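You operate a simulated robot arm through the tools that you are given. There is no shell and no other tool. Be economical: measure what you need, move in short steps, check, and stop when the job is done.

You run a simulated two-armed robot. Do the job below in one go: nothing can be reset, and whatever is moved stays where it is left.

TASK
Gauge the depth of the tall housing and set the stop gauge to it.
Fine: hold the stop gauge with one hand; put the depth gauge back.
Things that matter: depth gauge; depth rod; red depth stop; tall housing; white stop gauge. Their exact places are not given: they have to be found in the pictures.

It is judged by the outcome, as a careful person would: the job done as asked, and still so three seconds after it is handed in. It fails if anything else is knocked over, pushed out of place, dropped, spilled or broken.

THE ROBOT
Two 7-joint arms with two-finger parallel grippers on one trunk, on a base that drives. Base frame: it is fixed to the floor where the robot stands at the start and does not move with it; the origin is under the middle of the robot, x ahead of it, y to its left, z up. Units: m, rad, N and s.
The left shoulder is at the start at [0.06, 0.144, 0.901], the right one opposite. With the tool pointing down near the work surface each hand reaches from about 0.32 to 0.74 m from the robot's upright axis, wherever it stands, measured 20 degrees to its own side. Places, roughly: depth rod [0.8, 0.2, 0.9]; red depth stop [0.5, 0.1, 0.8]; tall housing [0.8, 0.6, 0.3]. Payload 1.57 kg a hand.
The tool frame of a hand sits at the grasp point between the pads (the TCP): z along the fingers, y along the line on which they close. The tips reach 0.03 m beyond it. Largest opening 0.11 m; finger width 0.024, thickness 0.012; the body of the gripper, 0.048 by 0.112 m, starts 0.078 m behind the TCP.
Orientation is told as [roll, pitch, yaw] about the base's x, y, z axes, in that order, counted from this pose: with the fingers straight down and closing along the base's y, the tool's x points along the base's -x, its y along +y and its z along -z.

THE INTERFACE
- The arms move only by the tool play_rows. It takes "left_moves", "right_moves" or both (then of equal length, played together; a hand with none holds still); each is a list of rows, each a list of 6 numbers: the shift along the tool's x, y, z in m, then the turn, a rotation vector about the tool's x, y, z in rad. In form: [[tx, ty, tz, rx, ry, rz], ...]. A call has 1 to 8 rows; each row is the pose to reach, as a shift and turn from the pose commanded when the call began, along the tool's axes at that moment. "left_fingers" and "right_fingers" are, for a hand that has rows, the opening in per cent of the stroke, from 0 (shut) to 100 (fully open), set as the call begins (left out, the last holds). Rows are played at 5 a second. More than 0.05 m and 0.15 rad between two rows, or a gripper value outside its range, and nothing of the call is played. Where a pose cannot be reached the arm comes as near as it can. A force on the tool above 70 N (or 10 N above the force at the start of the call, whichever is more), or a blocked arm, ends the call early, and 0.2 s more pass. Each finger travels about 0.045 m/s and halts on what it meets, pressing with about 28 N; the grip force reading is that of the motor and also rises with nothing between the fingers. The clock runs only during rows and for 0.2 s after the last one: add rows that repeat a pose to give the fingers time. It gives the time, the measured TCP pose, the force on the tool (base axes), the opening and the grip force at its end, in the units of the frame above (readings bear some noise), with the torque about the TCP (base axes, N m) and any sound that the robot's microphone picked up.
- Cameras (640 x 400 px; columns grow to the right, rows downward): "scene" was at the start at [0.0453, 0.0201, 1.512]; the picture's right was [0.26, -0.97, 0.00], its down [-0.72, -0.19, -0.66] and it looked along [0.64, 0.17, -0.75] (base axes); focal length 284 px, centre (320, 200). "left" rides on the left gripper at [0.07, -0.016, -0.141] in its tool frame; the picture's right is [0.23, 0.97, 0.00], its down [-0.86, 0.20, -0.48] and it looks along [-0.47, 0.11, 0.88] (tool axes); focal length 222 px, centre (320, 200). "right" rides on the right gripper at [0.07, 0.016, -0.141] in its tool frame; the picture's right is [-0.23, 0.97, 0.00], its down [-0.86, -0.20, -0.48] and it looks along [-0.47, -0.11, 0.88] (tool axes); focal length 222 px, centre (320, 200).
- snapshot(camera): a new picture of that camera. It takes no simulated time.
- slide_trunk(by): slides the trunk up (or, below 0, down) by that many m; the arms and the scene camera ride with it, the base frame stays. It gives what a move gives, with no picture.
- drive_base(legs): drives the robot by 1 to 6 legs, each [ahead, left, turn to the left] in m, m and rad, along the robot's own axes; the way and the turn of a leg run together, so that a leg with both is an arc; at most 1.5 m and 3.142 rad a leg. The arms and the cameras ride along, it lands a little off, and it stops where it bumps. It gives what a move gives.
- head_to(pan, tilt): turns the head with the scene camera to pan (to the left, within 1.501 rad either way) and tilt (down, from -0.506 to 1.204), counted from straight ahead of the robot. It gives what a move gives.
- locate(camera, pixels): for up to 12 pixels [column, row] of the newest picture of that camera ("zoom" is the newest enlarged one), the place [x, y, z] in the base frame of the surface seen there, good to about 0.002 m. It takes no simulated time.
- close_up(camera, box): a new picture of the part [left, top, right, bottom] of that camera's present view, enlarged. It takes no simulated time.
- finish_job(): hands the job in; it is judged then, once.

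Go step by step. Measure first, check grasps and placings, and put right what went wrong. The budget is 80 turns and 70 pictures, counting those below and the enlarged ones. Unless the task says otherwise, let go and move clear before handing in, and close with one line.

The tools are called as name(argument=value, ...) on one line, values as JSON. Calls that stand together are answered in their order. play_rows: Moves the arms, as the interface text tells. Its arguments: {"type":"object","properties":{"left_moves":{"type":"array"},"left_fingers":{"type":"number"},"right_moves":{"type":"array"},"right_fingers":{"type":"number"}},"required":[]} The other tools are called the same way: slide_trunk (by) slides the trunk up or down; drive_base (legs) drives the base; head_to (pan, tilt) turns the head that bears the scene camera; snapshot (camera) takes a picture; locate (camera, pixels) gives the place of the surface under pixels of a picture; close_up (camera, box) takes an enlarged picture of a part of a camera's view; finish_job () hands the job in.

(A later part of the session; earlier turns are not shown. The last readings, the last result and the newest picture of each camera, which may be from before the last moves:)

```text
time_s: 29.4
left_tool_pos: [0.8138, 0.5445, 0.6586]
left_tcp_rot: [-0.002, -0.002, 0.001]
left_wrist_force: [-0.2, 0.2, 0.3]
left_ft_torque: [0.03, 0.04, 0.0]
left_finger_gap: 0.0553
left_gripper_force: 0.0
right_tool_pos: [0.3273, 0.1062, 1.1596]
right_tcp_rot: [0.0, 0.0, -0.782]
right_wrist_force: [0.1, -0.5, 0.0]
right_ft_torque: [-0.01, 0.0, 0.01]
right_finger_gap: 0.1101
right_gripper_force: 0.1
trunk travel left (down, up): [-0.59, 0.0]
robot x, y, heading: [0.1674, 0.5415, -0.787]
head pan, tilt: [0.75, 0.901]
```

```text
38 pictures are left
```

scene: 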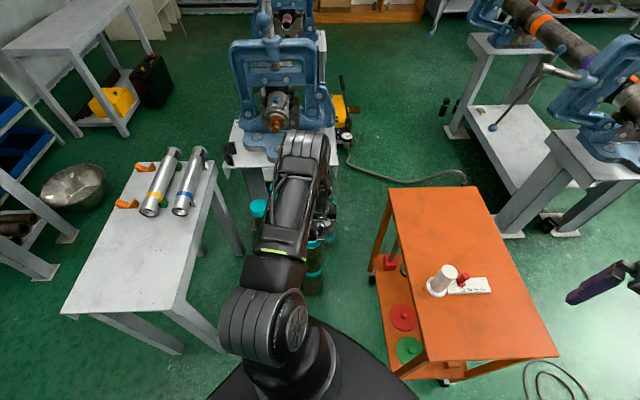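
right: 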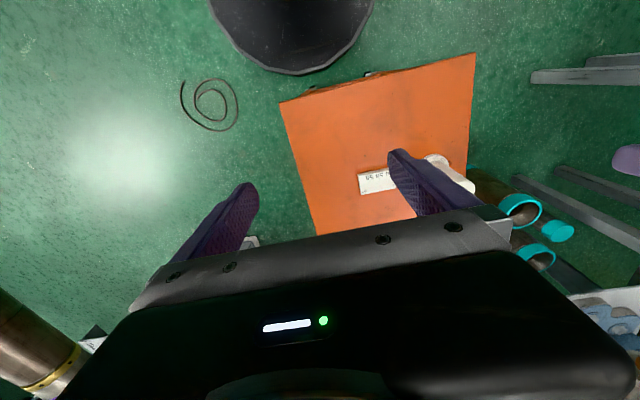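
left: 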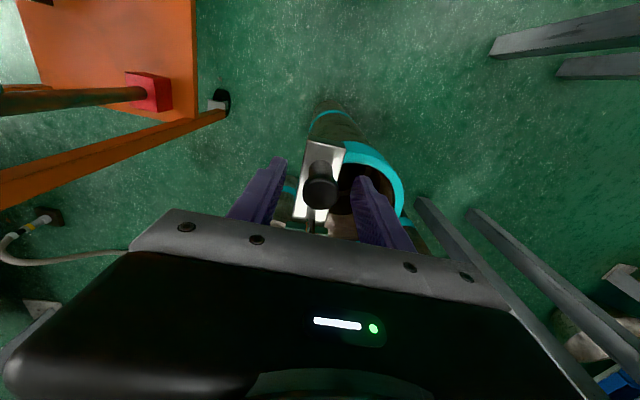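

The gauge rests steadily. I'll rise clear and look from above.

play_rows(left_moves=[[0, 0, -0.04, 0, 0, 0], [0, 0, -0.08, 0, 0, 0], [0, 0, -0.12, 0, 0, 0], [0, 0, -0.16, 0, 0, 0], [-0.03, 0, -0.19, 0, 0, 0], [-0.07, 0, -0.19, 0, 0, 0], [-0.1, 0, -0.19, 0, 0, 0], [-0.1, 0, -0.19, 0, 0, 0]])

close_up(camera="left", box=[230, 20, 410, 140])

snapshot(camera="left")

```text
time_s: 31.2
left_tool_pos: [0.9133, 0.5444, 0.8488]
left_tcp_rot: [0.0, 0.0, 0.0]
left_wrist_force: [0.2, 0.0, 0.2]
left_ft_torque: [0.03, 0.0, -0.02]
left_finger_gap: 0.055
left_gripper_force: 0.1
right_tool_pos: [0.3265, 0.1069, 1.1596]
right_tcp_rot: [0.002, -0.002, -0.782]
right_wrist_force: [0.1, -0.7, 0.1]
right_ft_torque: [-0.01, -0.02, 0.03]
right_finger_gap: 0.11
right_gripper_force: 0.1
trunk travel left (down, up): [-0.59, 0.0]
robot x, y, heading: [0.1677, 0.5453, -0.782]
head pan, tilt: [0.75, 0.901]
```

```text
3.33 times, centred on (320, 80) of left
```

zoom: 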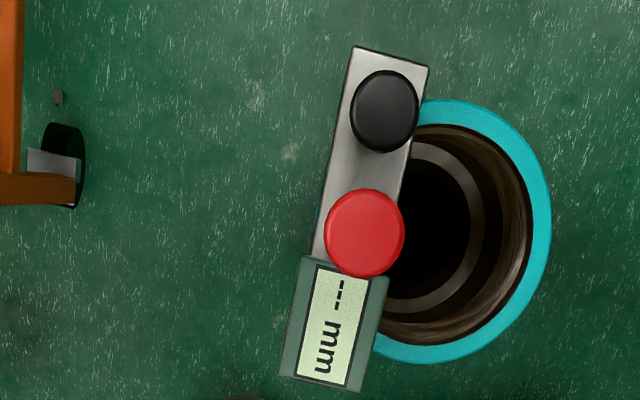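

```text
36 pictures are left
```

left: 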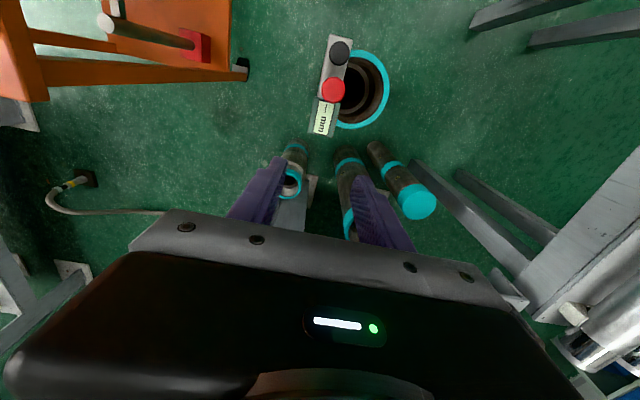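

locate(camera="zoom", pixels=[[364, 225], [384, 105], [352, 48], [428, 66], [300, 388], [360, 380], [548, 230], [470, 108], [410, 350], [348, 232], [382, 225], [364, 260]])

```text
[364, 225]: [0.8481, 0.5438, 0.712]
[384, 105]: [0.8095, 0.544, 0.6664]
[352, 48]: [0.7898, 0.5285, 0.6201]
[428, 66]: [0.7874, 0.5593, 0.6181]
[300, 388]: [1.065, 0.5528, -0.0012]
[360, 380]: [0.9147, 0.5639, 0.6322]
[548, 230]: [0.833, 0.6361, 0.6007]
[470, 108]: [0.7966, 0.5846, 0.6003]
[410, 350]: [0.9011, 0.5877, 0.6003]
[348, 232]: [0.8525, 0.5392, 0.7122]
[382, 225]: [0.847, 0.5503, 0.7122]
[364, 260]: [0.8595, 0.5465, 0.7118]
```

Red knob centre (0.8485, 0.5445), top z 0.712: rod at radius 41 mm, right over the ledge. I'll close the left fingers and line up above it.

play_rows(left_moves=[[0.02, 0, 0, 0, 0, 0], [0.045, 0, 0, 0, 0, 0], [0.065, 0, 0, 0, 0, 0], [0.065, 0, 0.04, 0, 0, 0], [0.065, 0, 0.08, 0, 0, 0], [0.065, 0, 0.095, 0, 0, 0], [0.065, 0, 0.095, 0, 0, 0]], left_fingers=0)

close_up(camera="left", box=[230, 80, 410, 240])

```text
time_s: 32.8
left_tool_pos: [0.8493, 0.5439, 0.7551]
left_tcp_rot: [0.001, -0.002, 0.0]
left_wrist_force: [0.5, 0.5, 0.3]
left_ft_torque: [0.0, 0.01, -0.01]
left_finger_gap: 0.0
left_gripper_force: 21.5
right_tool_pos: [0.3276, 0.1076, 1.16]
right_tcp_rot: [0.002, -0.001, -0.783]
right_wrist_force: [0.6, 0.1, -0.1]
right_ft_torque: [0.02, -0.01, 0.0]
right_finger_gap: 0.1099
right_gripper_force: 0.1
trunk travel left (down, up): [-0.59, 0.0]
robot x, y, heading: [0.1647, 0.5438, -0.778]
head pan, tilt: [0.75, 0.901]
```

```text
2.50 times, centred on (320, 160) of left
```

zoom: 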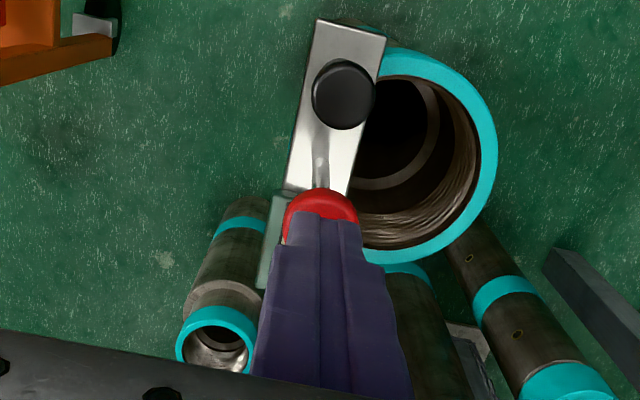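

Fingers are over the red knob. Pushing down stepwise; a force rise ends the call.

play_rows(left_moves=[[0, 0, 0.01, 0, 0, 0], [0, 0, 0.016, 0, 0, 0], [0, 0, 0.024, 0, 0, 0], [0, 0, 0.032, 0, 0, 0], [0, 0, 0.04, 0, 0, 0], [0, 0, 0.048, 0, 0, 0], [0, 0, 0.056, 0, 0, 0], [0, 0, 0.06, 0, 0, 0]])

close_up(camera="left", box=[230, 80, 410, 240])

```text
time_s: 34.6
left_tool_pos: [0.8469, 0.5461, 0.6941]
left_tcp_rot: [0.002, 0.0, -0.001]
left_wrist_force: [-1.3, -0.4, 1.2]
left_ft_torque: [-0.01, 0.02, -0.02]
left_finger_gap: 0.0
left_gripper_force: 21.6
right_tool_pos: [0.3273, 0.1073, 1.1592]
right_tcp_rot: [0.001, 0.0, -0.783]
right_wrist_force: [0.0, 0.5, 0.4]
right_ft_torque: [0.0, -0.02, 0.0]
right_finger_gap: 0.1103
right_gripper_force: 0.1
trunk travel left (down, up): [-0.59, 0.0]
robot x, y, heading: [0.1685, 0.5448, -0.784]
head pan, tilt: [0.75, 0.901]
```

```text
2.50 times, centred on (320, 160) of left
```

zoom: 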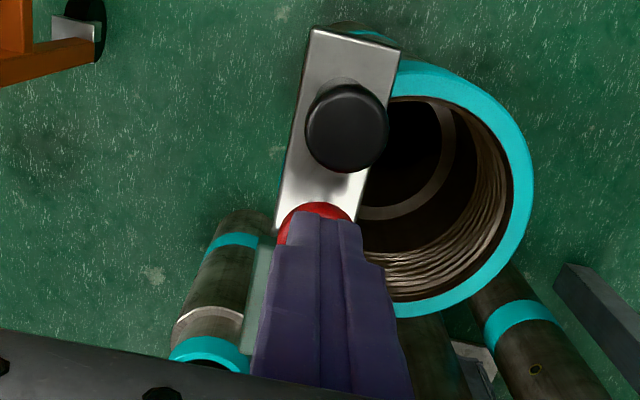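

The rod slides easily (about 1 N) and is 48 mm down. Continuing in finer steps.

play_rows(left_moves=[[0, 0, 0.003, 0, 0, 0], [0, 0, 0.006, 0, 0, 0], [0, 0, 0.009, 0, 0, 0], [0, 0, 0.012, 0, 0, 0], [0, 0, 0.015, 0, 0, 0], [0, 0, 0.018, 0, 0, 0], [0, 0, 0.021, 0, 0, 0], [0, 0, 0.024, 0, 0, 0]])

```text
time_s: 36.5
left_tool_pos: [0.8521, 0.5448, 0.6793]
left_tcp_rot: [-0.001, -0.012, 0.002]
left_wrist_force: [-12.9, 3.2, 48.2]
left_ft_torque: [0.1, 0.87, 0.03]
left_finger_gap: 0.0005
left_gripper_force: 21.2
right_tool_pos: [0.3242, 0.1068, 1.1605]
right_tcp_rot: [0.003, -0.003, -0.78]
right_wrist_force: [0.7, 0.5, -0.3]
right_ft_torque: [-0.01, 0.01, 0.05]
right_finger_gap: 0.11
right_gripper_force: 0.2
trunk travel left (down, up): [-0.59, 0.0]
robot x, y, heading: [0.1675, 0.5468, -0.78]
head pan, tilt: [0.75, 0.901]
stopped in row 8 (left hand): the force on the tool passed its limit at 73 N (the readings are from after the stop); the commanded pose is now the measured one
```

The rod hit a hard stop (about 60 mm down). I'll back off and withdraw to read the display.

play_rows(left_moves=[[0, 0, -0.005, 0, 0.012, 0], [0, 0, -0.02, 0, 0.012, 0], [0, 0, -0.06, 0, 0.012, 0], [0, 0, -0.1, 0, 0.012, 0], [-0.03, 0, -0.14, 0, 0.012, 0], [-0.06, 0, -0.17, 0, 0.012, 0], [-0.06, 0, -0.17, 0, 0.012, 0]])

close_up(camera="left", box=[260, 20, 410, 140])

```text
time_s: 38.1
left_tool_pos: [0.9118, 0.5425, 0.8449]
left_tcp_rot: [0.0, 0.004, -0.001]
left_wrist_force: [0.3, -0.5, 0.4]
left_ft_torque: [0.01, 0.0, 0.01]
left_finger_gap: 0.0001
left_gripper_force: 21.4
right_tool_pos: [0.3277, 0.1077, 1.1592]
right_tcp_rot: [-0.001, 0.002, -0.78]
right_wrist_force: [1.1, 0.1, -0.1]
right_ft_torque: [0.02, 0.04, -0.01]
right_finger_gap: 0.11
right_gripper_force: 0.1
trunk travel left (down, up): [-0.59, 0.0]
robot x, y, heading: [0.1663, 0.5496, -0.782]
head pan, tilt: [0.75, 0.901]
```

```text
3.33 times, centred on (335, 80) of left
```

zoom: 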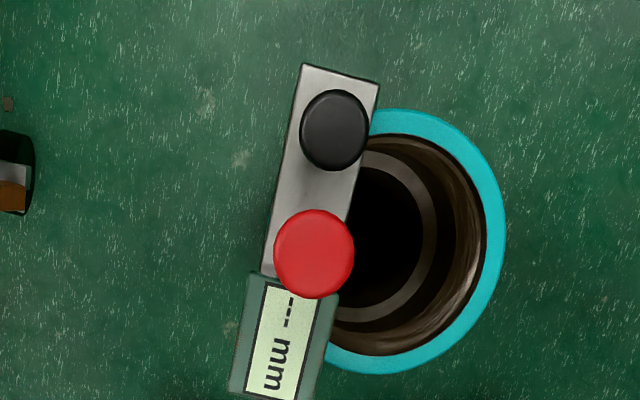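

The display still shows "---". I'll check where the red knob is now.

locate(camera="zoom", pixels=[[313, 248], [333, 130], [300, 66], [378, 84], [500, 240], [415, 112], [365, 370], [410, 160], [350, 315], [425, 240], [460, 200], [315, 290]])

snapshot(camera="scene")

```text
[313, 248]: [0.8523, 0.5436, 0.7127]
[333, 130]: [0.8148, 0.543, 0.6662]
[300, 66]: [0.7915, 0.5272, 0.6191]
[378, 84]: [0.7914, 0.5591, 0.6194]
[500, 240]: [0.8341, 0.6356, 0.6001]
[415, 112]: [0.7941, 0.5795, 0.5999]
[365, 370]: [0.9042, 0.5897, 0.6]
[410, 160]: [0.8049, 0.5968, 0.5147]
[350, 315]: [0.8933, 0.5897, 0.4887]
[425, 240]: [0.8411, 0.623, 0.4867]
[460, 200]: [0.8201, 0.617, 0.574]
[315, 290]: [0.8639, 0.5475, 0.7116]
```

```text
32 pictures are left
```

scene: 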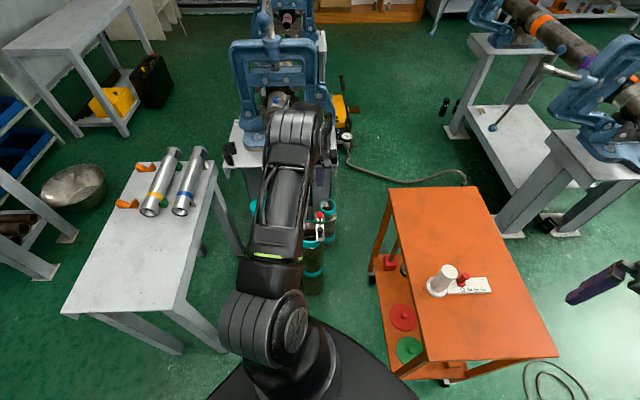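

The red knob is back at z 0.712: the rod is spring-loaded, so I must read while pressing. I'll turn the hand -90° so its camera can see the display beside the closed fingers.

play_rows(left_moves=[[0, 0, 0, 0, 0, 0.14], [0, 0, 0, 0, 0, 0.28], [0, 0, 0, 0, 0, 0.42], [0, 0, 0, 0, 0, 0.56], [0, 0, 0, 0, 0, 0.7], [0, 0, 0, 0, 0, 0.84], [0, 0, 0, 0, 0, 0.98], [0, 0, 0, 0, 0, 1.12]])

play_rows(left_moves=[[0, 0, 0, 0, 0, 0.14], [0, 0, 0, 0, 0, 0.28], [0, 0, 0, 0, 0, 0.42], [0, 0, 0, 0, 0, 0.45], [0, 0, 0, 0, 0, 0.45]])

```text
time_s: 39.9
left_tool_pos: [0.911, 0.5443, 0.8447]
left_tcp_rot: [-0.005, 0.002, -1.123]
left_wrist_force: [0.4, 0.1, -0.7]
left_ft_torque: [0.0, 0.01, 0.0]
left_finger_gap: 0.0002
left_gripper_force: 21.3
right_tool_pos: [0.3274, 0.1071, 1.1589]
right_tcp_rot: [0.0, -0.001, -0.78]
right_wrist_force: [-0.3, -0.3, 0.0]
right_ft_torque: [0.02, 0.0, -0.01]
right_finger_gap: 0.1101
right_gripper_force: 0.1
trunk travel left (down, up): [-0.59, 0.0]
robot x, y, heading: [0.1675, 0.5464, -0.784]
head pan, tilt: [0.75, 0.901]
```

```text
time_s: 41.1
left_tool_pos: [0.9113, 0.5449, 0.8443]
left_tcp_rot: [-0.006, 0.001, -1.57]
left_wrist_force: [0.1, -0.2, 0.1]
left_ft_torque: [-0.03, 0.0, 0.01]
left_finger_gap: 0.0001
left_gripper_force: 21.4
right_tool_pos: [0.3275, 0.1069, 1.1587]
right_tcp_rot: [0.0, 0.002, -0.779]
right_wrist_force: [0.1, -1.2, -0.9]
right_ft_torque: [-0.02, 0.02, -0.01]
right_finger_gap: 0.1101
right_gripper_force: 0.0
trunk travel left (down, up): [-0.59, 0.0]
robot x, y, heading: [0.1672, 0.5462, -0.782]
head pan, tilt: [0.75, 0.901]
```

play_rows(left_moves=[[0, -0.03, 0, 0, 0, 0], [0, -0.059, 0, 0, 0, 0], [0, -0.059, 0.04, 0, 0, 0], [0, -0.059, 0.075, 0, 0, 0], [0, -0.059, 0.085, 0, 0, 0], [0, -0.059, 0.085, 0, 0, 0]])

close_up(camera="left", box=[220, 60, 460, 240])

```text
time_s: 42.5
left_tool_pos: [0.8509, 0.5453, 0.76]
left_tcp_rot: [-0.007, 0.001, -1.57]
left_wrist_force: [0.2, -0.6, -0.5]
left_ft_torque: [0.0, 0.0, 0.02]
left_finger_gap: 0.0
left_gripper_force: 21.1
right_tool_pos: [0.3271, 0.1078, 1.1596]
right_tcp_rot: [0.0, 0.0, -0.78]
right_wrist_force: [0.2, 0.3, -0.5]
right_ft_torque: [-0.02, 0.05, 0.01]
right_finger_gap: 0.1098
right_gripper_force: 0.0
trunk travel left (down, up): [-0.59, 0.0]
robot x, y, heading: [0.1676, 0.5436, -0.783]
head pan, tilt: [0.75, 0.901]
```

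```text
2.22 times, centred on (340, 150) of left
```

zoom: 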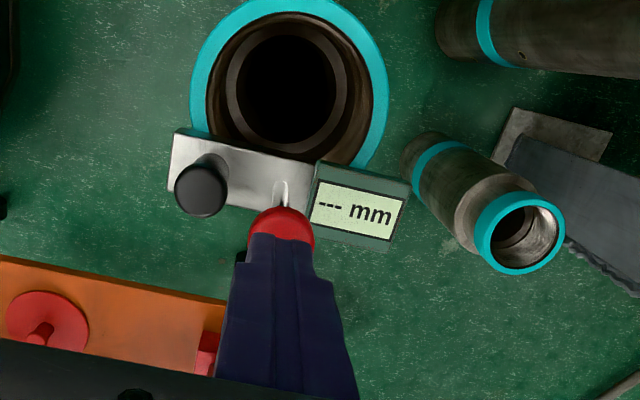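

The display is clearly visible here. Pressing the rod down now.

play_rows(left_moves=[[0, 0, 0.012, 0, 0, 0], [0, 0, 0.022, 0, 0, 0], [0, 0, 0.032, 0, 0, 0], [0, 0, 0.042, 0, 0, 0], [0, 0, 0.052, 0, 0, 0], [0, 0, 0.06, 0, 0, 0], [0, 0, 0.066, 0, 0, 0], [0, 0, 0.07, 0, 0, 0]])

play_rows(left_moves=[[0, 0, 0.002, 0, 0, 0], [0, 0, 0.004, 0, 0, 0], [0, 0, 0.006, 0, 0, 0], [0, 0, 0.008, 0, 0, 0], [0, 0, 0.008, 0, 0, 0]])

close_up(camera="left", box=[220, 60, 460, 240])

```text
time_s: 44.3
left_tool_pos: [0.8527, 0.5443, 0.6899]
left_tcp_rot: [-0.004, 0.0, -1.571]
left_wrist_force: [1.9, -0.6, 1.9]
left_ft_torque: [-0.01, -0.05, -0.02]
left_finger_gap: 0.0
left_gripper_force: 21.6
right_tool_pos: [0.3278, 0.1058, 1.1596]
right_tcp_rot: [0.001, -0.001, -0.779]
right_wrist_force: [-0.7, 0.8, 0.0]
right_ft_torque: [-0.01, -0.01, 0.03]
right_finger_gap: 0.11
right_gripper_force: 0.0
trunk travel left (down, up): [-0.59, 0.0]
robot x, y, heading: [0.1674, 0.546, -0.781]
head pan, tilt: [0.75, 0.901]
```

```text
time_s: 45.5
left_tool_pos: [0.8512, 0.5459, 0.6808]
left_tcp_rot: [-0.002, 0.001, -1.569]
left_wrist_force: [2.3, 0.8, 2.3]
left_ft_torque: [0.02, -0.08, -0.01]
left_finger_gap: 0.0001
left_gripper_force: 21.7
right_tool_pos: [0.3273, 0.1064, 1.1594]
right_tcp_rot: [0.001, -0.001, -0.78]
right_wrist_force: [0.8, 0.4, 0.5]
right_ft_torque: [0.0, 0.02, -0.01]
right_finger_gap: 0.1098
right_gripper_force: 0.1
trunk travel left (down, up): [-0.59, 0.0]
robot x, y, heading: [0.1699, 0.5433, -0.786]
head pan, tilt: [0.75, 0.901]
```

```text
2.22 times, centred on (340, 150) of left
```

zoom: 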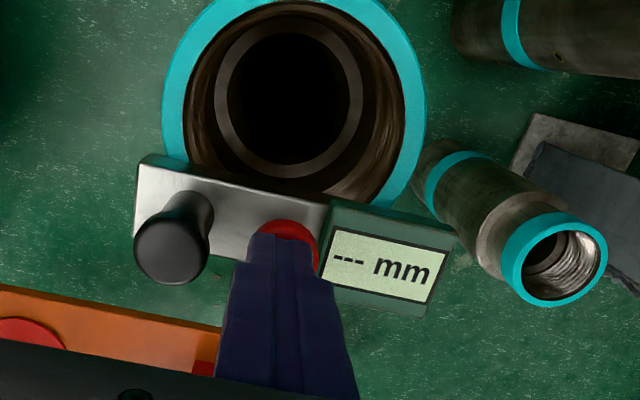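

Still only spring force at 61 mm. Continuing slowly to firm contact.

play_rows(left_moves=[[0, 0, 0.0015, 0, 0, 0], [0, 0, 0.003, 0, 0, 0], [0, 0, 0.0045, 0, 0, 0], [0, 0, 0.006, 0, 0, 0], [0, 0, 0.0075, 0, 0, 0], [0, 0, 0.0075, 0, 0, 0]])

close_up(camera="left", box=[220, 60, 460, 240])

```text
time_s: 46.9
left_tool_pos: [0.8499, 0.5457, 0.679]
left_tcp_rot: [0.005, 0.0, -1.568]
left_wrist_force: [0.1, 3.2, 51.7]
left_ft_torque: [0.15, 0.04, -0.18]
left_finger_gap: 0.0001
left_gripper_force: 21.5
right_tool_pos: [0.3228, 0.1071, 1.1613]
right_tcp_rot: [0.004, -0.004, -0.781]
right_wrist_force: [-0.6, -0.8, 1.0]
right_ft_torque: [0.02, 0.0, 0.03]
right_finger_gap: 0.1101
right_gripper_force: 0.1
trunk travel left (down, up): [-0.59, 0.0]
robot x, y, heading: [0.17, 0.5436, -0.782]
head pan, tilt: [0.75, 0.901]
```

```text
2.22 times, centred on (340, 150) of left
```

zoom: 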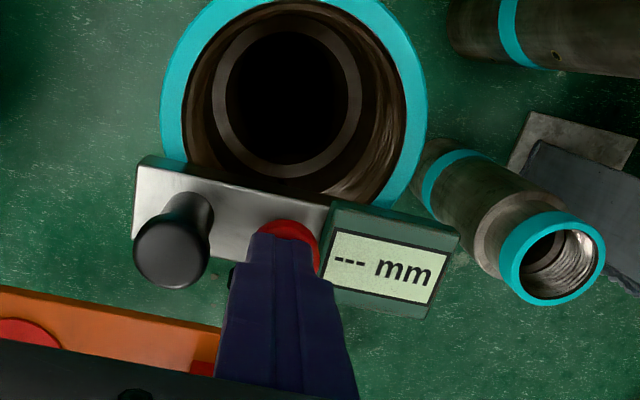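

At a hard stop (62 mm, 52 N) it still shows "---", so this may be the rod's end of travel. I'll probe the surfaces in the bores with locate before deciding.

locate(camera="zoom", pixels=[[288, 90], [250, 60], [330, 130], [225, 90], [353, 90], [200, 60], [380, 100], [350, 175], [400, 60], [548, 250], [585, 245], [600, 260]])

play_rows(left_moves=[[0, 0, -0.01, 0, 0, 0], [0, 0, -0.05, 0, 0, 0], [0, 0, -0.09, 0, 0, 0], [0, 0, -0.14, 0, 0, 0], [0, 0, -0.18, 0, 0, 0], [0, 0, -0.22, 0, 0, 0], [0, 0, -0.22, 0, 0, 0]])

close_up(camera="left", box=[220, 40, 420, 190])

```text
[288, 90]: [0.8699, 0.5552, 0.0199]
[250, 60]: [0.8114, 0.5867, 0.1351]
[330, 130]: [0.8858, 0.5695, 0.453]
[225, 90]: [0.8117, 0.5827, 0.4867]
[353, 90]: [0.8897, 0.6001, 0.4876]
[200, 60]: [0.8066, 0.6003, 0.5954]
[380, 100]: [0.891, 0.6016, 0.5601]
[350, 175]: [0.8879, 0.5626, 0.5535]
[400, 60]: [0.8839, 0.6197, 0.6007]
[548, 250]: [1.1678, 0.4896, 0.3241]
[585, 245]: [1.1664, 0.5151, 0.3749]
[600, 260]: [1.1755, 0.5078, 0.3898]
```

```text
time_s: 48.5
left_tool_pos: [0.8512, 0.546, 0.895]
left_tcp_rot: [-0.005, -0.001, -1.572]
left_wrist_force: [0.2, 0.0, 0.2]
left_ft_torque: [-0.01, 0.01, -0.01]
left_finger_gap: 0.0
left_gripper_force: 21.2
right_tool_pos: [0.3264, 0.1063, 1.1597]
right_tcp_rot: [-0.001, 0.0, -0.781]
right_wrist_force: [0.4, 0.7, 0.1]
right_ft_torque: [-0.01, -0.01, -0.04]
right_finger_gap: 0.1099
right_gripper_force: 0.0
trunk travel left (down, up): [-0.59, 0.0]
robot x, y, heading: [0.1664, 0.5447, -0.78]
head pan, tilt: [0.75, 0.901]
```

```text
2.67 times, centred on (320, 115) of left
```

zoom: 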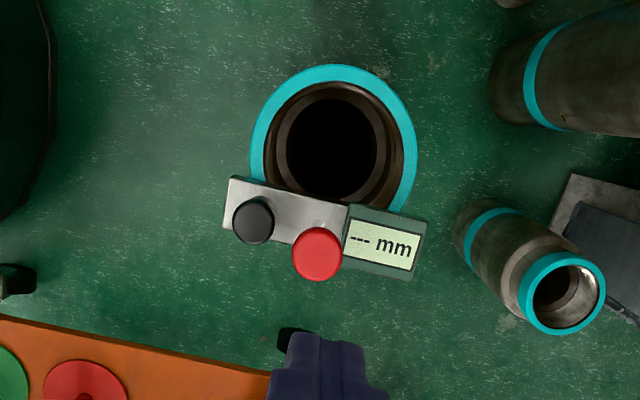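

The ledge is definitely about 113 mm deep, while the rod stopped at about 62 mm. I'll test whether 62 mm is the rod's travel limit by moving the rod over the open bore. First I turn the hand back to re-grasp the knob.

locate(camera="zoom", pixels=[[253, 212], [319, 245], [232, 180], [340, 205], [412, 275], [225, 225], [340, 75], [345, 150], [553, 260], [580, 295]])

play_rows(left_moves=[[0, 0, 0, 0, 0, -0.14], [0, 0, 0, 0, 0, -0.28], [0, 0, 0, 0, 0, -0.42], [0, 0, 0, 0, 0, -0.56], [0, 0, 0, 0, 0, -0.7], [0, 0, 0, 0, 0, -0.84], [0, 0, 0, 0, 0, -0.98], [0, 0, 0, 0, 0, -1.12]], left_fingers=55)

play_rows(left_moves=[[0, 0, 0, 0, 0, -0.14], [0, 0, 0, 0, 0, -0.28], [0, 0, 0, 0, 0, -0.42], [0, 0, 0, 0, 0, -0.45], [0, 0, 0, 0, 0, -0.45]])

snapshot(camera="left")

```text
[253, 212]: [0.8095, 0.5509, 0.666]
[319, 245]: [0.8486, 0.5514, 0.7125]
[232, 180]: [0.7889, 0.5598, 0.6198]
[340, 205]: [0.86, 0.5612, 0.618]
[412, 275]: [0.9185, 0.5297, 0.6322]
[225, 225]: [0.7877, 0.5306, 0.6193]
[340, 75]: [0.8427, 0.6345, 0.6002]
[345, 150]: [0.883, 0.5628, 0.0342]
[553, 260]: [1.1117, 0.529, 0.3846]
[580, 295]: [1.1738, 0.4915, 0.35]
```

```text
time_s: 50.3
left_tool_pos: [0.8511, 0.5454, 0.8941]
left_tcp_rot: [-0.001, 0.006, -0.445]
left_wrist_force: [0.4, 0.7, 0.1]
left_ft_torque: [-0.01, -0.02, 0.0]
left_finger_gap: 0.0605
left_gripper_force: 0.0
right_tool_pos: [0.3273, 0.1074, 1.1593]
right_tcp_rot: [0.0, -0.001, -0.779]
right_wrist_force: [0.1, -0.3, 0.1]
right_ft_torque: [0.02, 0.02, -0.05]
right_finger_gap: 0.1099
right_gripper_force: 0.2
trunk travel left (down, up): [-0.59, 0.0]
robot x, y, heading: [0.1629, 0.543, -0.783]
head pan, tilt: [0.75, 0.901]
```

```text
time_s: 51.5
left_tool_pos: [0.8519, 0.5443, 0.8947]
left_tcp_rot: [0.001, 0.006, 0.001]
left_wrist_force: [0.6, 0.8, 0.2]
left_ft_torque: [0.0, 0.04, 0.01]
left_finger_gap: 0.0604
left_gripper_force: 0.0
right_tool_pos: [0.3266, 0.1063, 1.1608]
right_tcp_rot: [0.0, 0.001, -0.78]
right_wrist_force: [0.2, 0.6, -0.2]
right_ft_torque: [0.01, -0.01, 0.01]
right_finger_gap: 0.1101
right_gripper_force: 0.1
trunk travel left (down, up): [-0.59, 0.0]
robot x, y, heading: [0.1709, 0.5452, -0.78]
head pan, tilt: [0.75, 0.901]
```

```text
27 pictures are left
```

left: 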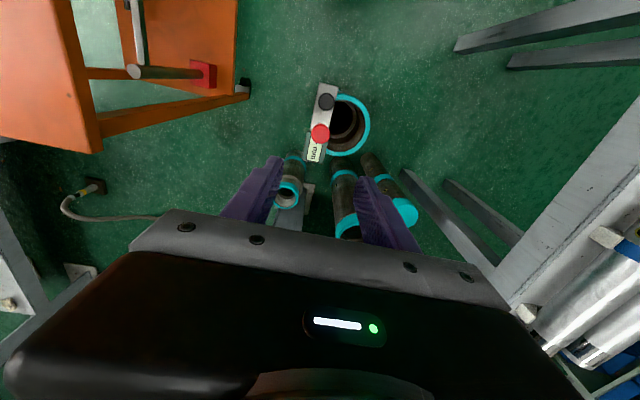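

Knob now at about (0.810, 0.545). Re-grasp it.

play_rows(left_moves=[[0.04, 0.001, 0.01, 0, 0.006, 0], [0.04, 0.001, 0.055, 0, 0.006, 0], [0.04, 0.001, 0.1, 0, 0.006, 0], [0.04, 0.001, 0.145, 0, 0.006, 0], [0.04, 0.001, 0.19, 0, 0.006, 0], [0.04, 0.001, 0.225, 0, 0.006, 0], [0.04, 0.001, 0.236, 0, 0.006, 0], [0.04, 0.001, 0.236, 0, 0.006, 0]])

play_rows(left_moves=[[0, 0, 0, 0, 0, 0], [0, 0, 0, 0, 0, 0], [0, 0, 0, 0, 0, 0], [0, 0, 0, 0, 0, 0], [0, 0, 0, 0, 0, 0]], left_fingers=0)

```text
time_s: 53.3
left_tool_pos: [0.8124, 0.5476, 0.6566]
left_tcp_rot: [0.0, 0.012, 0.0]
left_wrist_force: [-0.8, 0.5, 0.1]
left_ft_torque: [0.0, -0.01, -0.02]
left_finger_gap: 0.0607
left_gripper_force: 0.1
right_tool_pos: [0.3283, 0.1064, 1.1594]
right_tcp_rot: [0.0, -0.001, -0.779]
right_wrist_force: [-0.3, 0.5, -0.6]
right_ft_torque: [0.01, 0.02, -0.02]
right_finger_gap: 0.11
right_gripper_force: 0.2
trunk travel left (down, up): [-0.59, 0.0]
robot x, y, heading: [0.1672, 0.5452, -0.785]
head pan, tilt: [0.75, 0.901]
```

```text
time_s: 54.5
left_tool_pos: [0.8125, 0.548, 0.658]
left_tcp_rot: [0.001, 0.01, 0.0]
left_wrist_force: [0.4, -1.1, 0.1]
left_ft_torque: [-0.07, 0.06, -0.06]
left_finger_gap: 0.0257
left_gripper_force: 28.1
right_tool_pos: [0.3259, 0.1066, 1.1589]
right_tcp_rot: [0.001, 0.001, -0.781]
right_wrist_force: [0.3, -0.3, -0.4]
right_ft_torque: [0.03, -0.05, -0.01]
right_finger_gap: 0.1099
right_gripper_force: 0.1
trunk travel left (down, up): [-0.59, 0.0]
robot x, y, heading: [0.168, 0.5435, -0.782]
head pan, tilt: [0.75, 0.901]
```

Grasped. Shifting the gauge so the rod is over the bore centre, then setting it down.

play_rows(left_moves=[[0, 0, -0.01, 0, 0, 0], [0, 0.01, -0.02, 0, 0, 0], [0, 0.03, -0.02, 0, 0, 0], [0, 0.038, -0.02, 0, 0, 0], [0, 0.038, -0.01, 0, 0, 0], [0, 0.038, -0.004, 0, 0, 0], [0, 0.038, 0, 0, 0, 0], [0, 0.038, 0, 0, 0, 0]])

play_rows(left_moves=[[0, 0, 0, 0, 0, 0], [0, 0, 0, 0, 0, 0], [0, 0, 0, 0, 0, 0], [0, 0, 0, 0, 0, 0]], left_fingers=50)

play_rows(left_moves=[[0, 0, -0.04, 0, 0, 0], [0, 0, -0.08, 0, 0, 0], [0, 0, -0.12, 0, 0, 0], [0, 0, -0.16, 0, 0, 0], [0, 0, -0.2, 0, 0, 0], [-0.04, 0, -0.22, 0, -0.01, 0], [-0.08, 0, -0.22, 0, -0.01, 0], [-0.08, 0, -0.22, 0, -0.01, 0]])

close_up(camera="left", box=[240, 30, 400, 140])

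```text
time_s: 56.3
left_tool_pos: [0.8112, 0.584, 0.6584]
left_tcp_rot: [0.0, 0.009, 0.001]
left_wrist_force: [-1.9, 0.1, 8.0]
left_ft_torque: [0.18, 0.43, 0.01]
left_finger_gap: 0.0256
left_gripper_force: 28.2
right_tool_pos: [0.3272, 0.1078, 1.1599]
right_tcp_rot: [0.002, 0.0, -0.78]
right_wrist_force: [0.9, -0.4, 0.5]
right_ft_torque: [-0.01, 0.0, 0.01]
right_finger_gap: 0.1102
right_gripper_force: 0.1
trunk travel left (down, up): [-0.59, 0.0]
robot x, y, heading: [0.1688, 0.5455, -0.783]
head pan, tilt: [0.75, 0.901]
```

```text
time_s: 57.3
left_tool_pos: [0.8098, 0.5841, 0.6581]
left_tcp_rot: [-0.001, 0.011, 0.0]
left_wrist_force: [0.5, -0.5, 1.0]
left_ft_torque: [-0.01, -0.04, 0.0]
left_finger_gap: 0.055
left_gripper_force: 0.0
right_tool_pos: [0.3277, 0.1074, 1.1601]
right_tcp_rot: [0.0, -0.001, -0.779]
right_wrist_force: [0.1, -0.3, -0.1]
right_ft_torque: [0.02, -0.05, 0.0]
right_finger_gap: 0.1098
right_gripper_force: 0.1
trunk travel left (down, up): [-0.59, 0.0]
robot x, y, heading: [0.1656, 0.5462, -0.784]
head pan, tilt: [0.75, 0.901]
```

```text
time_s: 59.1
left_tool_pos: [0.8916, 0.5824, 0.8762]
left_tcp_rot: [0.001, 0.001, 0.0]
left_wrist_force: [-0.2, 0.1, -0.3]
left_ft_torque: [0.01, 0.0, 0.0]
left_finger_gap: 0.0548
left_gripper_force: 0.1
right_tool_pos: [0.3272, 0.1074, 1.1594]
right_tcp_rot: [0.001, 0.001, -0.78]
right_wrist_force: [0.1, 0.3, 0.1]
right_ft_torque: [0.0, 0.01, 0.05]
right_finger_gap: 0.1101
right_gripper_force: 0.1
trunk travel left (down, up): [-0.59, 0.0]
robot x, y, heading: [0.1707, 0.5445, -0.775]
head pan, tilt: [0.75, 0.901]
```

```text
3.64 times, centred on (320, 85) of left
```

zoom: 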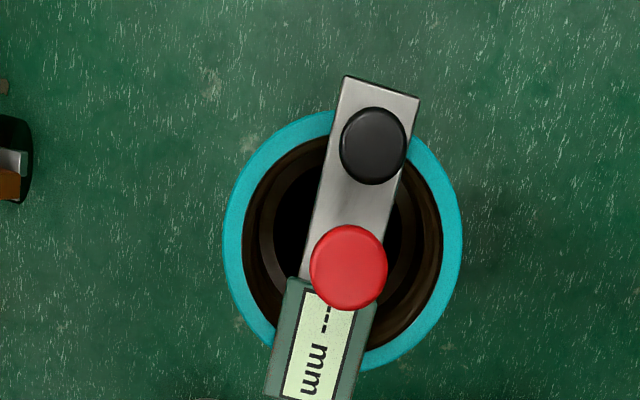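

Gauge now spans the rim's diameter with the rod central. Turning the hand again and pressing.

locate(camera="zoom", pixels=[[348, 262], [373, 145], [345, 78], [418, 98]])

play_rows(left_moves=[[0, 0, 0, 0, 0, 0.14], [0, 0, 0, 0, 0, 0.28], [0, 0, 0, 0, 0, 0.42], [0, 0, 0, 0, 0, 0.56], [0, 0, 0, 0, 0, 0.7], [0, 0, 0, 0, 0, 0.84], [0, 0, 0, 0, 0, 0.98], [0, 0, 0, 0, 0, 1.12]], left_fingers=0)

play_rows(left_moves=[[0, 0, 0, 0, 0, 0.14], [0, 0, 0, 0, 0, 0.28], [0, 0, 0, 0, 0, 0.42], [0, 0, 0, 0, 0, 0.45], [0, 0, 0, 0, 0, 0.45]])

```text
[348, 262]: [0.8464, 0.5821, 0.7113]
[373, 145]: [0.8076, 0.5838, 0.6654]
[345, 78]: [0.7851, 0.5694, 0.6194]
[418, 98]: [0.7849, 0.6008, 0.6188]
```

```text
time_s: 60.9
left_tool_pos: [0.8933, 0.5841, 0.8765]
left_tcp_rot: [-0.002, 0.0, -1.122]
left_wrist_force: [0.1, 0.5, 0.5]
left_ft_torque: [0.04, 0.0, 0.02]
left_finger_gap: 0.0
left_gripper_force: 22.3
right_tool_pos: [0.3261, 0.1061, 1.1582]
right_tcp_rot: [0.0, 0.0, -0.78]
right_wrist_force: [-0.4, -0.5, -0.3]
right_ft_torque: [-0.01, 0.02, 0.0]
right_finger_gap: 0.11
right_gripper_force: 0.0
trunk travel left (down, up): [-0.59, 0.0]
robot x, y, heading: [0.1674, 0.5456, -0.778]
head pan, tilt: [0.75, 0.901]
```

```text
time_s: 62.1
left_tool_pos: [0.8922, 0.5854, 0.8764]
left_tcp_rot: [-0.001, -0.001, -1.571]
left_wrist_force: [-0.2, 0.4, -0.1]
left_ft_torque: [0.02, 0.02, 0.01]
left_finger_gap: 0.0
left_gripper_force: 21.5
right_tool_pos: [0.3264, 0.1064, 1.1591]
right_tcp_rot: [-0.002, 0.001, -0.78]
right_wrist_force: [0.1, -0.3, -0.2]
right_ft_torque: [-0.01, -0.01, 0.02]
right_finger_gap: 0.1101
right_gripper_force: 0.2
trunk travel left (down, up): [-0.59, 0.0]
robot x, y, heading: [0.1685, 0.5437, -0.78]
head pan, tilt: [0.75, 0.901]
```

play_rows(left_moves=[[0, -0.024, 0.03, 0, 0, 0], [0, -0.047, 0.06, 0, 0, 0], [0, -0.047, 0.1, 0, 0, 0], [0, -0.047, 0.13, 0, 0, 0], [0, -0.047, 0.15, 0, 0, 0], [0, -0.047, 0.17, 0, 0, 0], [0, -0.047, 0.185, 0, 0, 0], [0, -0.047, 0.185, 0, 0, 0]])

close_up(camera="left", box=[220, 60, 460, 240])

play_rows(left_moves=[[0, 0, 0.004, 0, 0, 0], [0, 0, 0.007, 0, 0, 0], [0, 0, 0.0095, 0, 0, 0], [0, 0, 0.011, 0, 0, 0], [0, 0, 0.0125, 0, 0, 0], [0, 0, 0.014, 0, 0, 0], [0, 0, 0.014, 0, 0, 0]])

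close_up(camera="left", box=[220, 60, 460, 240])

```text
time_s: 63.9
left_tool_pos: [0.8453, 0.5841, 0.6912]
left_tcp_rot: [0.0, 0.0, -1.571]
left_wrist_force: [1.1, 0.1, 2.4]
left_ft_torque: [-0.01, -0.04, -0.04]
left_finger_gap: 0.0
left_gripper_force: 21.1
right_tool_pos: [0.3249, 0.1062, 1.1588]
right_tcp_rot: [0.003, 0.0, -0.781]
right_wrist_force: [0.3, 0.4, -0.3]
right_ft_torque: [0.01, 0.01, 0.0]
right_finger_gap: 0.1099
right_gripper_force: 0.0
trunk travel left (down, up): [-0.59, 0.0]
robot x, y, heading: [0.1696, 0.5417, -0.78]
head pan, tilt: [0.75, 0.901]
```

```text
2.22 times, centred on (340, 150) of left
```

zoom: 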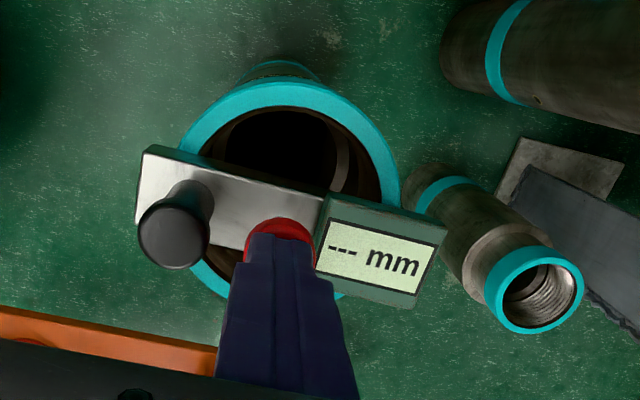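

```text
time_s: 65.5
left_tool_pos: [0.8464, 0.5843, 0.6827]
left_tcp_rot: [0.007, 0.002, -1.568]
left_wrist_force: [-3.0, 0.8, 42.6]
left_ft_torque: [0.06, 0.11, -0.07]
left_finger_gap: 0.0
left_gripper_force: 21.4
right_tool_pos: [0.3243, 0.1065, 1.1603]
right_tcp_rot: [0.004, -0.002, -0.78]
right_wrist_force: [0.2, -0.3, 0.4]
right_ft_torque: [0.02, -0.04, 0.0]
right_finger_gap: 0.1098
right_gripper_force: 0.0
trunk travel left (down, up): [-0.59, 0.0]
robot x, y, heading: [0.1675, 0.5482, -0.777]
head pan, tilt: [0.75, 0.901]
```

```text
2.22 times, centred on (340, 150) of left
```

zoom: 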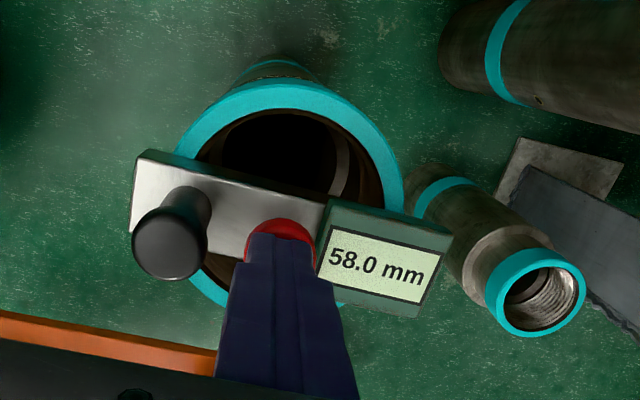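

The display now reads 58.0 mm with the gauge across the bore. I'll ease the press to check the reading is stable.

play_rows(left_moves=[[0, 0, -0.001, 0, 0, 0], [0, 0, -0.0025, 0, 0, 0], [0, 0, -0.0025, 0, 0, 0]])

close_up(camera="left", box=[280, 110, 420, 200])

```text
time_s: 66.3
left_tool_pos: [0.8465, 0.5844, 0.6819]
left_tcp_rot: [0.004, -0.001, -1.569]
left_wrist_force: [4.9, -0.3, 29.6]
left_ft_torque: [0.05, -0.09, 0.08]
left_finger_gap: 0.0
left_gripper_force: 20.7
right_tool_pos: [0.3253, 0.1057, 1.1589]
right_tcp_rot: [0.001, -0.001, -0.78]
right_wrist_force: [0.6, -0.5, -1.1]
right_ft_torque: [-0.04, 0.0, -0.01]
right_finger_gap: 0.1099
right_gripper_force: 0.1
trunk travel left (down, up): [-0.59, 0.0]
robot x, y, heading: [0.1662, 0.5456, -0.787]
head pan, tilt: [0.75, 0.901]
```

```text
4.44 times, centred on (350, 155) of left
```

zoom: 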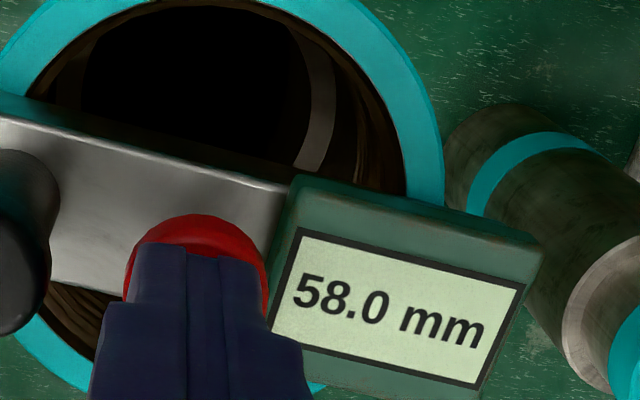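

58.0 mm is stable. Now I'll withdraw, turn back to yaw 0, and re-grasp the gauge to return it.

play_rows(left_moves=[[0, 0, -0.02, 0, 0, 0], [0, 0, -0.06, 0, 0, 0], [0, 0, -0.1, 0, 0, 0], [0, 0, -0.14, 0, 0, 0], [0, 0, -0.18, 0, 0, 0], [0, 0, -0.2, 0, 0, 0], [0, 0, -0.2, 0, 0, 0]])

play_rows(left_moves=[[0, 0, 0, 0, 0, -0.14], [0, 0, 0, 0, 0, -0.28], [0, 0, 0, 0, 0, -0.42], [0, 0, 0, 0, 0, -0.56], [0, 0, 0, 0, 0, -0.7], [0, 0, 0, 0, 0, -0.84], [0, 0, 0, 0, 0, -0.98], [0, 0, 0, 0, 0, -1.12]], left_fingers=55)

play_rows(left_moves=[[0, 0, 0, 0, 0, -0.14], [0, 0, 0, 0, 0, -0.28], [0, 0, 0, 0, 0, -0.42], [0, 0, 0, 0, 0, -0.45], [0, 0, 0, 0, 0, -0.45]])

close_up(camera="left", box=[240, 60, 400, 180])

```text
time_s: 67.9
left_tool_pos: [0.8451, 0.584, 0.8786]
left_tcp_rot: [-0.001, 0.0, -1.57]
left_wrist_force: [-0.3, -0.5, 0.4]
left_ft_torque: [0.01, -0.04, -0.01]
left_finger_gap: 0.0001
left_gripper_force: 21.2
right_tool_pos: [0.3265, 0.1078, 1.1597]
right_tcp_rot: [0.0, 0.0, -0.781]
right_wrist_force: [-0.1, 0.3, 0.1]
right_ft_torque: [-0.01, 0.0, -0.01]
right_finger_gap: 0.1102
right_gripper_force: 0.0
trunk travel left (down, up): [-0.59, 0.0]
robot x, y, heading: [0.1671, 0.542, -0.782]
head pan, tilt: [0.75, 0.901]
```

```text
time_s: 69.7
left_tool_pos: [0.846, 0.5844, 0.8797]
left_tcp_rot: [-0.001, 0.0, -0.448]
left_wrist_force: [-0.1, 0.1, 0.6]
left_ft_torque: [0.0, -0.02, -0.01]
left_finger_gap: 0.0604
left_gripper_force: 0.0
right_tool_pos: [0.3267, 0.106, 1.1592]
right_tcp_rot: [0.002, 0.002, -0.782]
right_wrist_force: [0.3, 0.2, 0.6]
right_ft_torque: [0.01, 0.01, 0.0]
right_finger_gap: 0.1099
right_gripper_force: 0.1
trunk travel left (down, up): [-0.59, 0.0]
robot x, y, heading: [0.169, 0.5457, -0.788]
head pan, tilt: [0.75, 0.901]
```

```text
time_s: 70.9
left_tool_pos: [0.8474, 0.5842, 0.8804]
left_tcp_rot: [-0.001, 0.003, -0.001]
left_wrist_force: [0.3, -0.4, 0.4]
left_ft_torque: [0.03, 0.0, 0.01]
left_finger_gap: 0.0605
left_gripper_force: 0.0
right_tool_pos: [0.3262, 0.1074, 1.1598]
right_tcp_rot: [0.001, -0.001, -0.78]
right_wrist_force: [-0.5, -0.8, -0.2]
right_ft_torque: [-0.01, -0.01, -0.01]
right_finger_gap: 0.11
right_gripper_force: 0.0
trunk travel left (down, up): [-0.59, 0.0]
robot x, y, heading: [0.168, 0.5448, -0.78]
head pan, tilt: [0.75, 0.901]
```

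```text
3.33 times, centred on (320, 120) of left
```

zoom: 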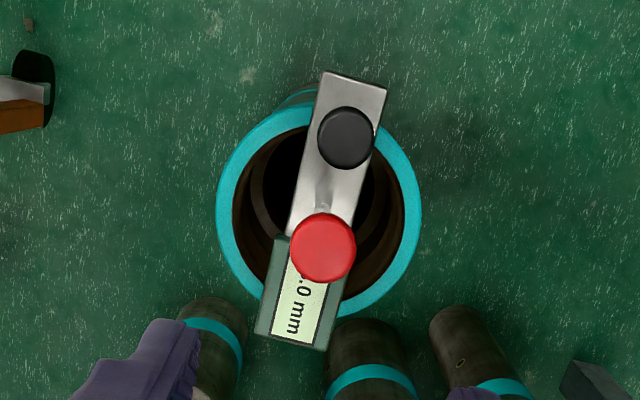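

The display keeps its reading. I'll locate the knob and bar edges for a matched grasp.

locate(camera="zoom", pixels=[[345, 137], [323, 75], [385, 90], [322, 245], [258, 330], [324, 345], [330, 145], [362, 140]])

```text
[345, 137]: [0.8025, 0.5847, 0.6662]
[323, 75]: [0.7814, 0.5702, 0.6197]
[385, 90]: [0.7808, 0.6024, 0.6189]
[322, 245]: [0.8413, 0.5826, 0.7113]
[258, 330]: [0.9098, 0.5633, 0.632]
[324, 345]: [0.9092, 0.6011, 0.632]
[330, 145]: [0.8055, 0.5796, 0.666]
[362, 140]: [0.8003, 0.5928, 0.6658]
```

play_rows(left_moves=[[0.043, 0.001, 0, 0, 0, 0], [0.043, 0.001, 0.045, 0, 0, 0], [0.043, 0.001, 0.09, 0, 0, 0], [0.043, 0.001, 0.135, 0, 0, 0], [0.043, 0.001, 0.18, 0, 0, 0], [0.043, 0.001, 0.21, 0, 0, 0], [0.043, 0.001, 0.222, 0, 0, 0], [0.043, 0.001, 0.222, 0, 0, 0]])

play_rows(left_moves=[[0, 0, 0, 0, 0, 0], [0, 0, 0, 0, 0, 0], [0, 0, 0, 0, 0, 0], [0, 0, 0, 0, 0, 0], [0, 0, 0, 0, 0, 0]], left_fingers=0)

play_rows(left_moves=[[0, 0, -0.02, 0, 0, 0], [0, 0, -0.06, 0, 0, 0], [0, 0, -0.1, 0, 0, 0], [0, 0, -0.145, 0, 0, 0], [0, 0, -0.19, 0, 0, 0], [0, 0, -0.235, 0, 0, 0], [0, 0, -0.275, 0, 0, 0], [0, 0, -0.275, 0, 0, 0]])

```text
time_s: 72.7
left_tool_pos: [0.8026, 0.5858, 0.6571]
left_tcp_rot: [0.001, 0.002, 0.0]
left_wrist_force: [-0.3, -0.4, -0.4]
left_ft_torque: [-0.03, -0.02, -0.02]
left_finger_gap: 0.0604
left_gripper_force: 0.1
right_tool_pos: [0.326, 0.1077, 1.1591]
right_tcp_rot: [0.002, 0.0, -0.781]
right_wrist_force: [-0.4, -0.4, -0.8]
right_ft_torque: [0.02, 0.0, -0.04]
right_finger_gap: 0.1098
right_gripper_force: 0.0
trunk travel left (down, up): [-0.59, 0.0]
robot x, y, heading: [0.1672, 0.5451, -0.778]
head pan, tilt: [0.75, 0.901]
```

```text
time_s: 73.9
left_tool_pos: [0.8051, 0.5856, 0.6575]
left_tcp_rot: [0.0, 0.002, 0.0]
left_wrist_force: [0.0, 0.2, 1.3]
left_ft_torque: [0.09, -0.03, 0.03]
left_finger_gap: 0.0253
left_gripper_force: 28.0
right_tool_pos: [0.3267, 0.1066, 1.1592]
right_tcp_rot: [0.0, 0.0, -0.78]
right_wrist_force: [0.4, -0.3, -0.6]
right_ft_torque: [-0.02, -0.03, 0.01]
right_finger_gap: 0.1099
right_gripper_force: 0.1
trunk travel left (down, up): [-0.59, 0.0]
robot x, y, heading: [0.1678, 0.5433, -0.782]
head pan, tilt: [0.75, 0.901]
```

```text
time_s: 75.7
left_tool_pos: [0.8043, 0.5852, 0.935]
left_tcp_rot: [-0.001, 0.004, 0.002]
left_wrist_force: [0.4, 0.5, -5.5]
left_ft_torque: [0.03, 0.21, 0.04]
left_finger_gap: 0.0253
left_gripper_force: 27.8
right_tool_pos: [0.3282, 0.1081, 1.1598]
right_tcp_rot: [0.001, -0.001, -0.783]
right_wrist_force: [-0.7, 0.7, -0.3]
right_ft_torque: [0.03, 0.01, 0.01]
right_finger_gap: 0.1099
right_gripper_force: 0.1
trunk travel left (down, up): [-0.59, 0.0]
robot x, y, heading: [0.1686, 0.5452, -0.778]
head pan, tilt: [0.75, 0.901]
```

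Lifted. Carrying back to the original place.

play_rows(left_moves=[[0.008, -0.0485, 0, 0, 0, 0], [0.016, -0.097, 0, 0, 0, 0], [0.025, -0.1455, 0, 0, 0, 0], [0.033, -0.194, 0, 0, 0, 0], [0.042, -0.2425, 0, 0, 0, 0], [0.05, -0.291, 0, 0, 0, -0.01], [0.058, -0.3395, 0, 0, 0, -0.02], [0.067, -0.388, 0, 0, 0, -0.025]])

play_rows(left_moves=[[0, 0, 0.03, 0, 0, 0], [0, 0, 0.06, 0, 0, 0], [0, 0, 0.08, 0, 0, 0], [0, 0, 0.09, 0, 0, 0], [0, 0, 0.09, 0, 0, 0]])

snapshot(camera="left")

```text
time_s: 77.5
left_tool_pos: [0.7364, 0.1939, 0.9329]
left_tcp_rot: [0.003, 0.003, 0.026]
left_wrist_force: [0.2, 0.8, -3.8]
left_ft_torque: [0.04, 0.2, -0.01]
left_finger_gap: 0.0254
left_gripper_force: 28.2
right_tool_pos: [0.3274, 0.1056, 1.1588]
right_tcp_rot: [0.002, 0.001, -0.78]
right_wrist_force: [0.9, -0.8, 1.0]
right_ft_torque: [0.03, -0.01, 0.02]
right_finger_gap: 0.1099
right_gripper_force: 0.0
trunk travel left (down, up): [-0.59, 0.0]
robot x, y, heading: [0.1662, 0.5458, -0.778]
head pan, tilt: [0.75, 0.901]
```

```text
time_s: 78.7
left_tool_pos: [0.7367, 0.1972, 0.843]
left_tcp_rot: [0.0, 0.002, 0.025]
left_wrist_force: [-0.4, -0.4, -4.9]
left_ft_torque: [0.05, 0.18, 0.02]
left_finger_gap: 0.0253
left_gripper_force: 27.5
right_tool_pos: [0.3271, 0.106, 1.1599]
right_tcp_rot: [-0.001, 0.0, -0.78]
right_wrist_force: [0.8, -0.6, 0.1]
right_ft_torque: [0.01, -0.01, -0.01]
right_finger_gap: 0.1103
right_gripper_force: 0.0
trunk travel left (down, up): [-0.59, 0.0]
robot x, y, heading: [0.1651, 0.5431, -0.783]
head pan, tilt: [0.75, 0.901]
```

```text
21 pictures are left
```

left: 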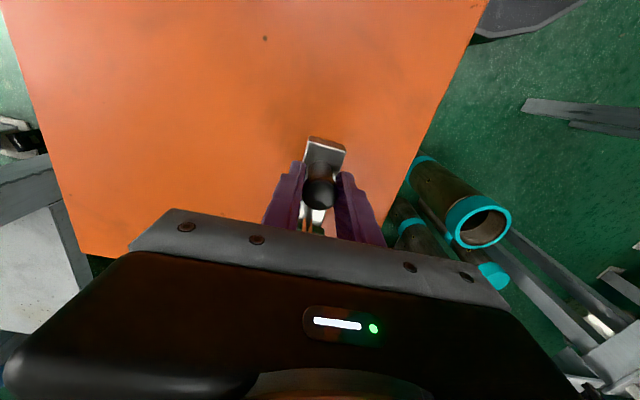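

Over the original spot. Lowering the last few millimetres.

play_rows(left_moves=[[0, 0, 0.002, 0, 0, 0], [0, 0, 0.004, 0, 0, 0], [0, 0, 0.0055, 0, 0, 0], [0, 0, 0.0065, 0, 0, 0], [0, 0, 0.007, 0, 0, 0], [0, 0, 0.007, 0, 0, 0]])

```text
time_s: 80.1
left_tool_pos: [0.7363, 0.197, 0.8394]
left_tcp_rot: [-0.004, -0.003, 0.024]
left_wrist_force: [0.3, -0.3, 23.9]
left_ft_torque: [0.54, -0.02, 0.07]
left_finger_gap: 0.0259
left_gripper_force: 27.9
right_tool_pos: [0.3267, 0.1076, 1.1603]
right_tcp_rot: [0.003, 0.0, -0.78]
right_wrist_force: [0.0, 1.0, -0.4]
right_ft_torque: [0.0, -0.01, 0.02]
right_finger_gap: 0.1102
right_gripper_force: 0.0
trunk travel left (down, up): [-0.59, 0.0]
robot x, y, heading: [0.1687, 0.5471, -0.782]
head pan, tilt: [0.75, 0.901]
```

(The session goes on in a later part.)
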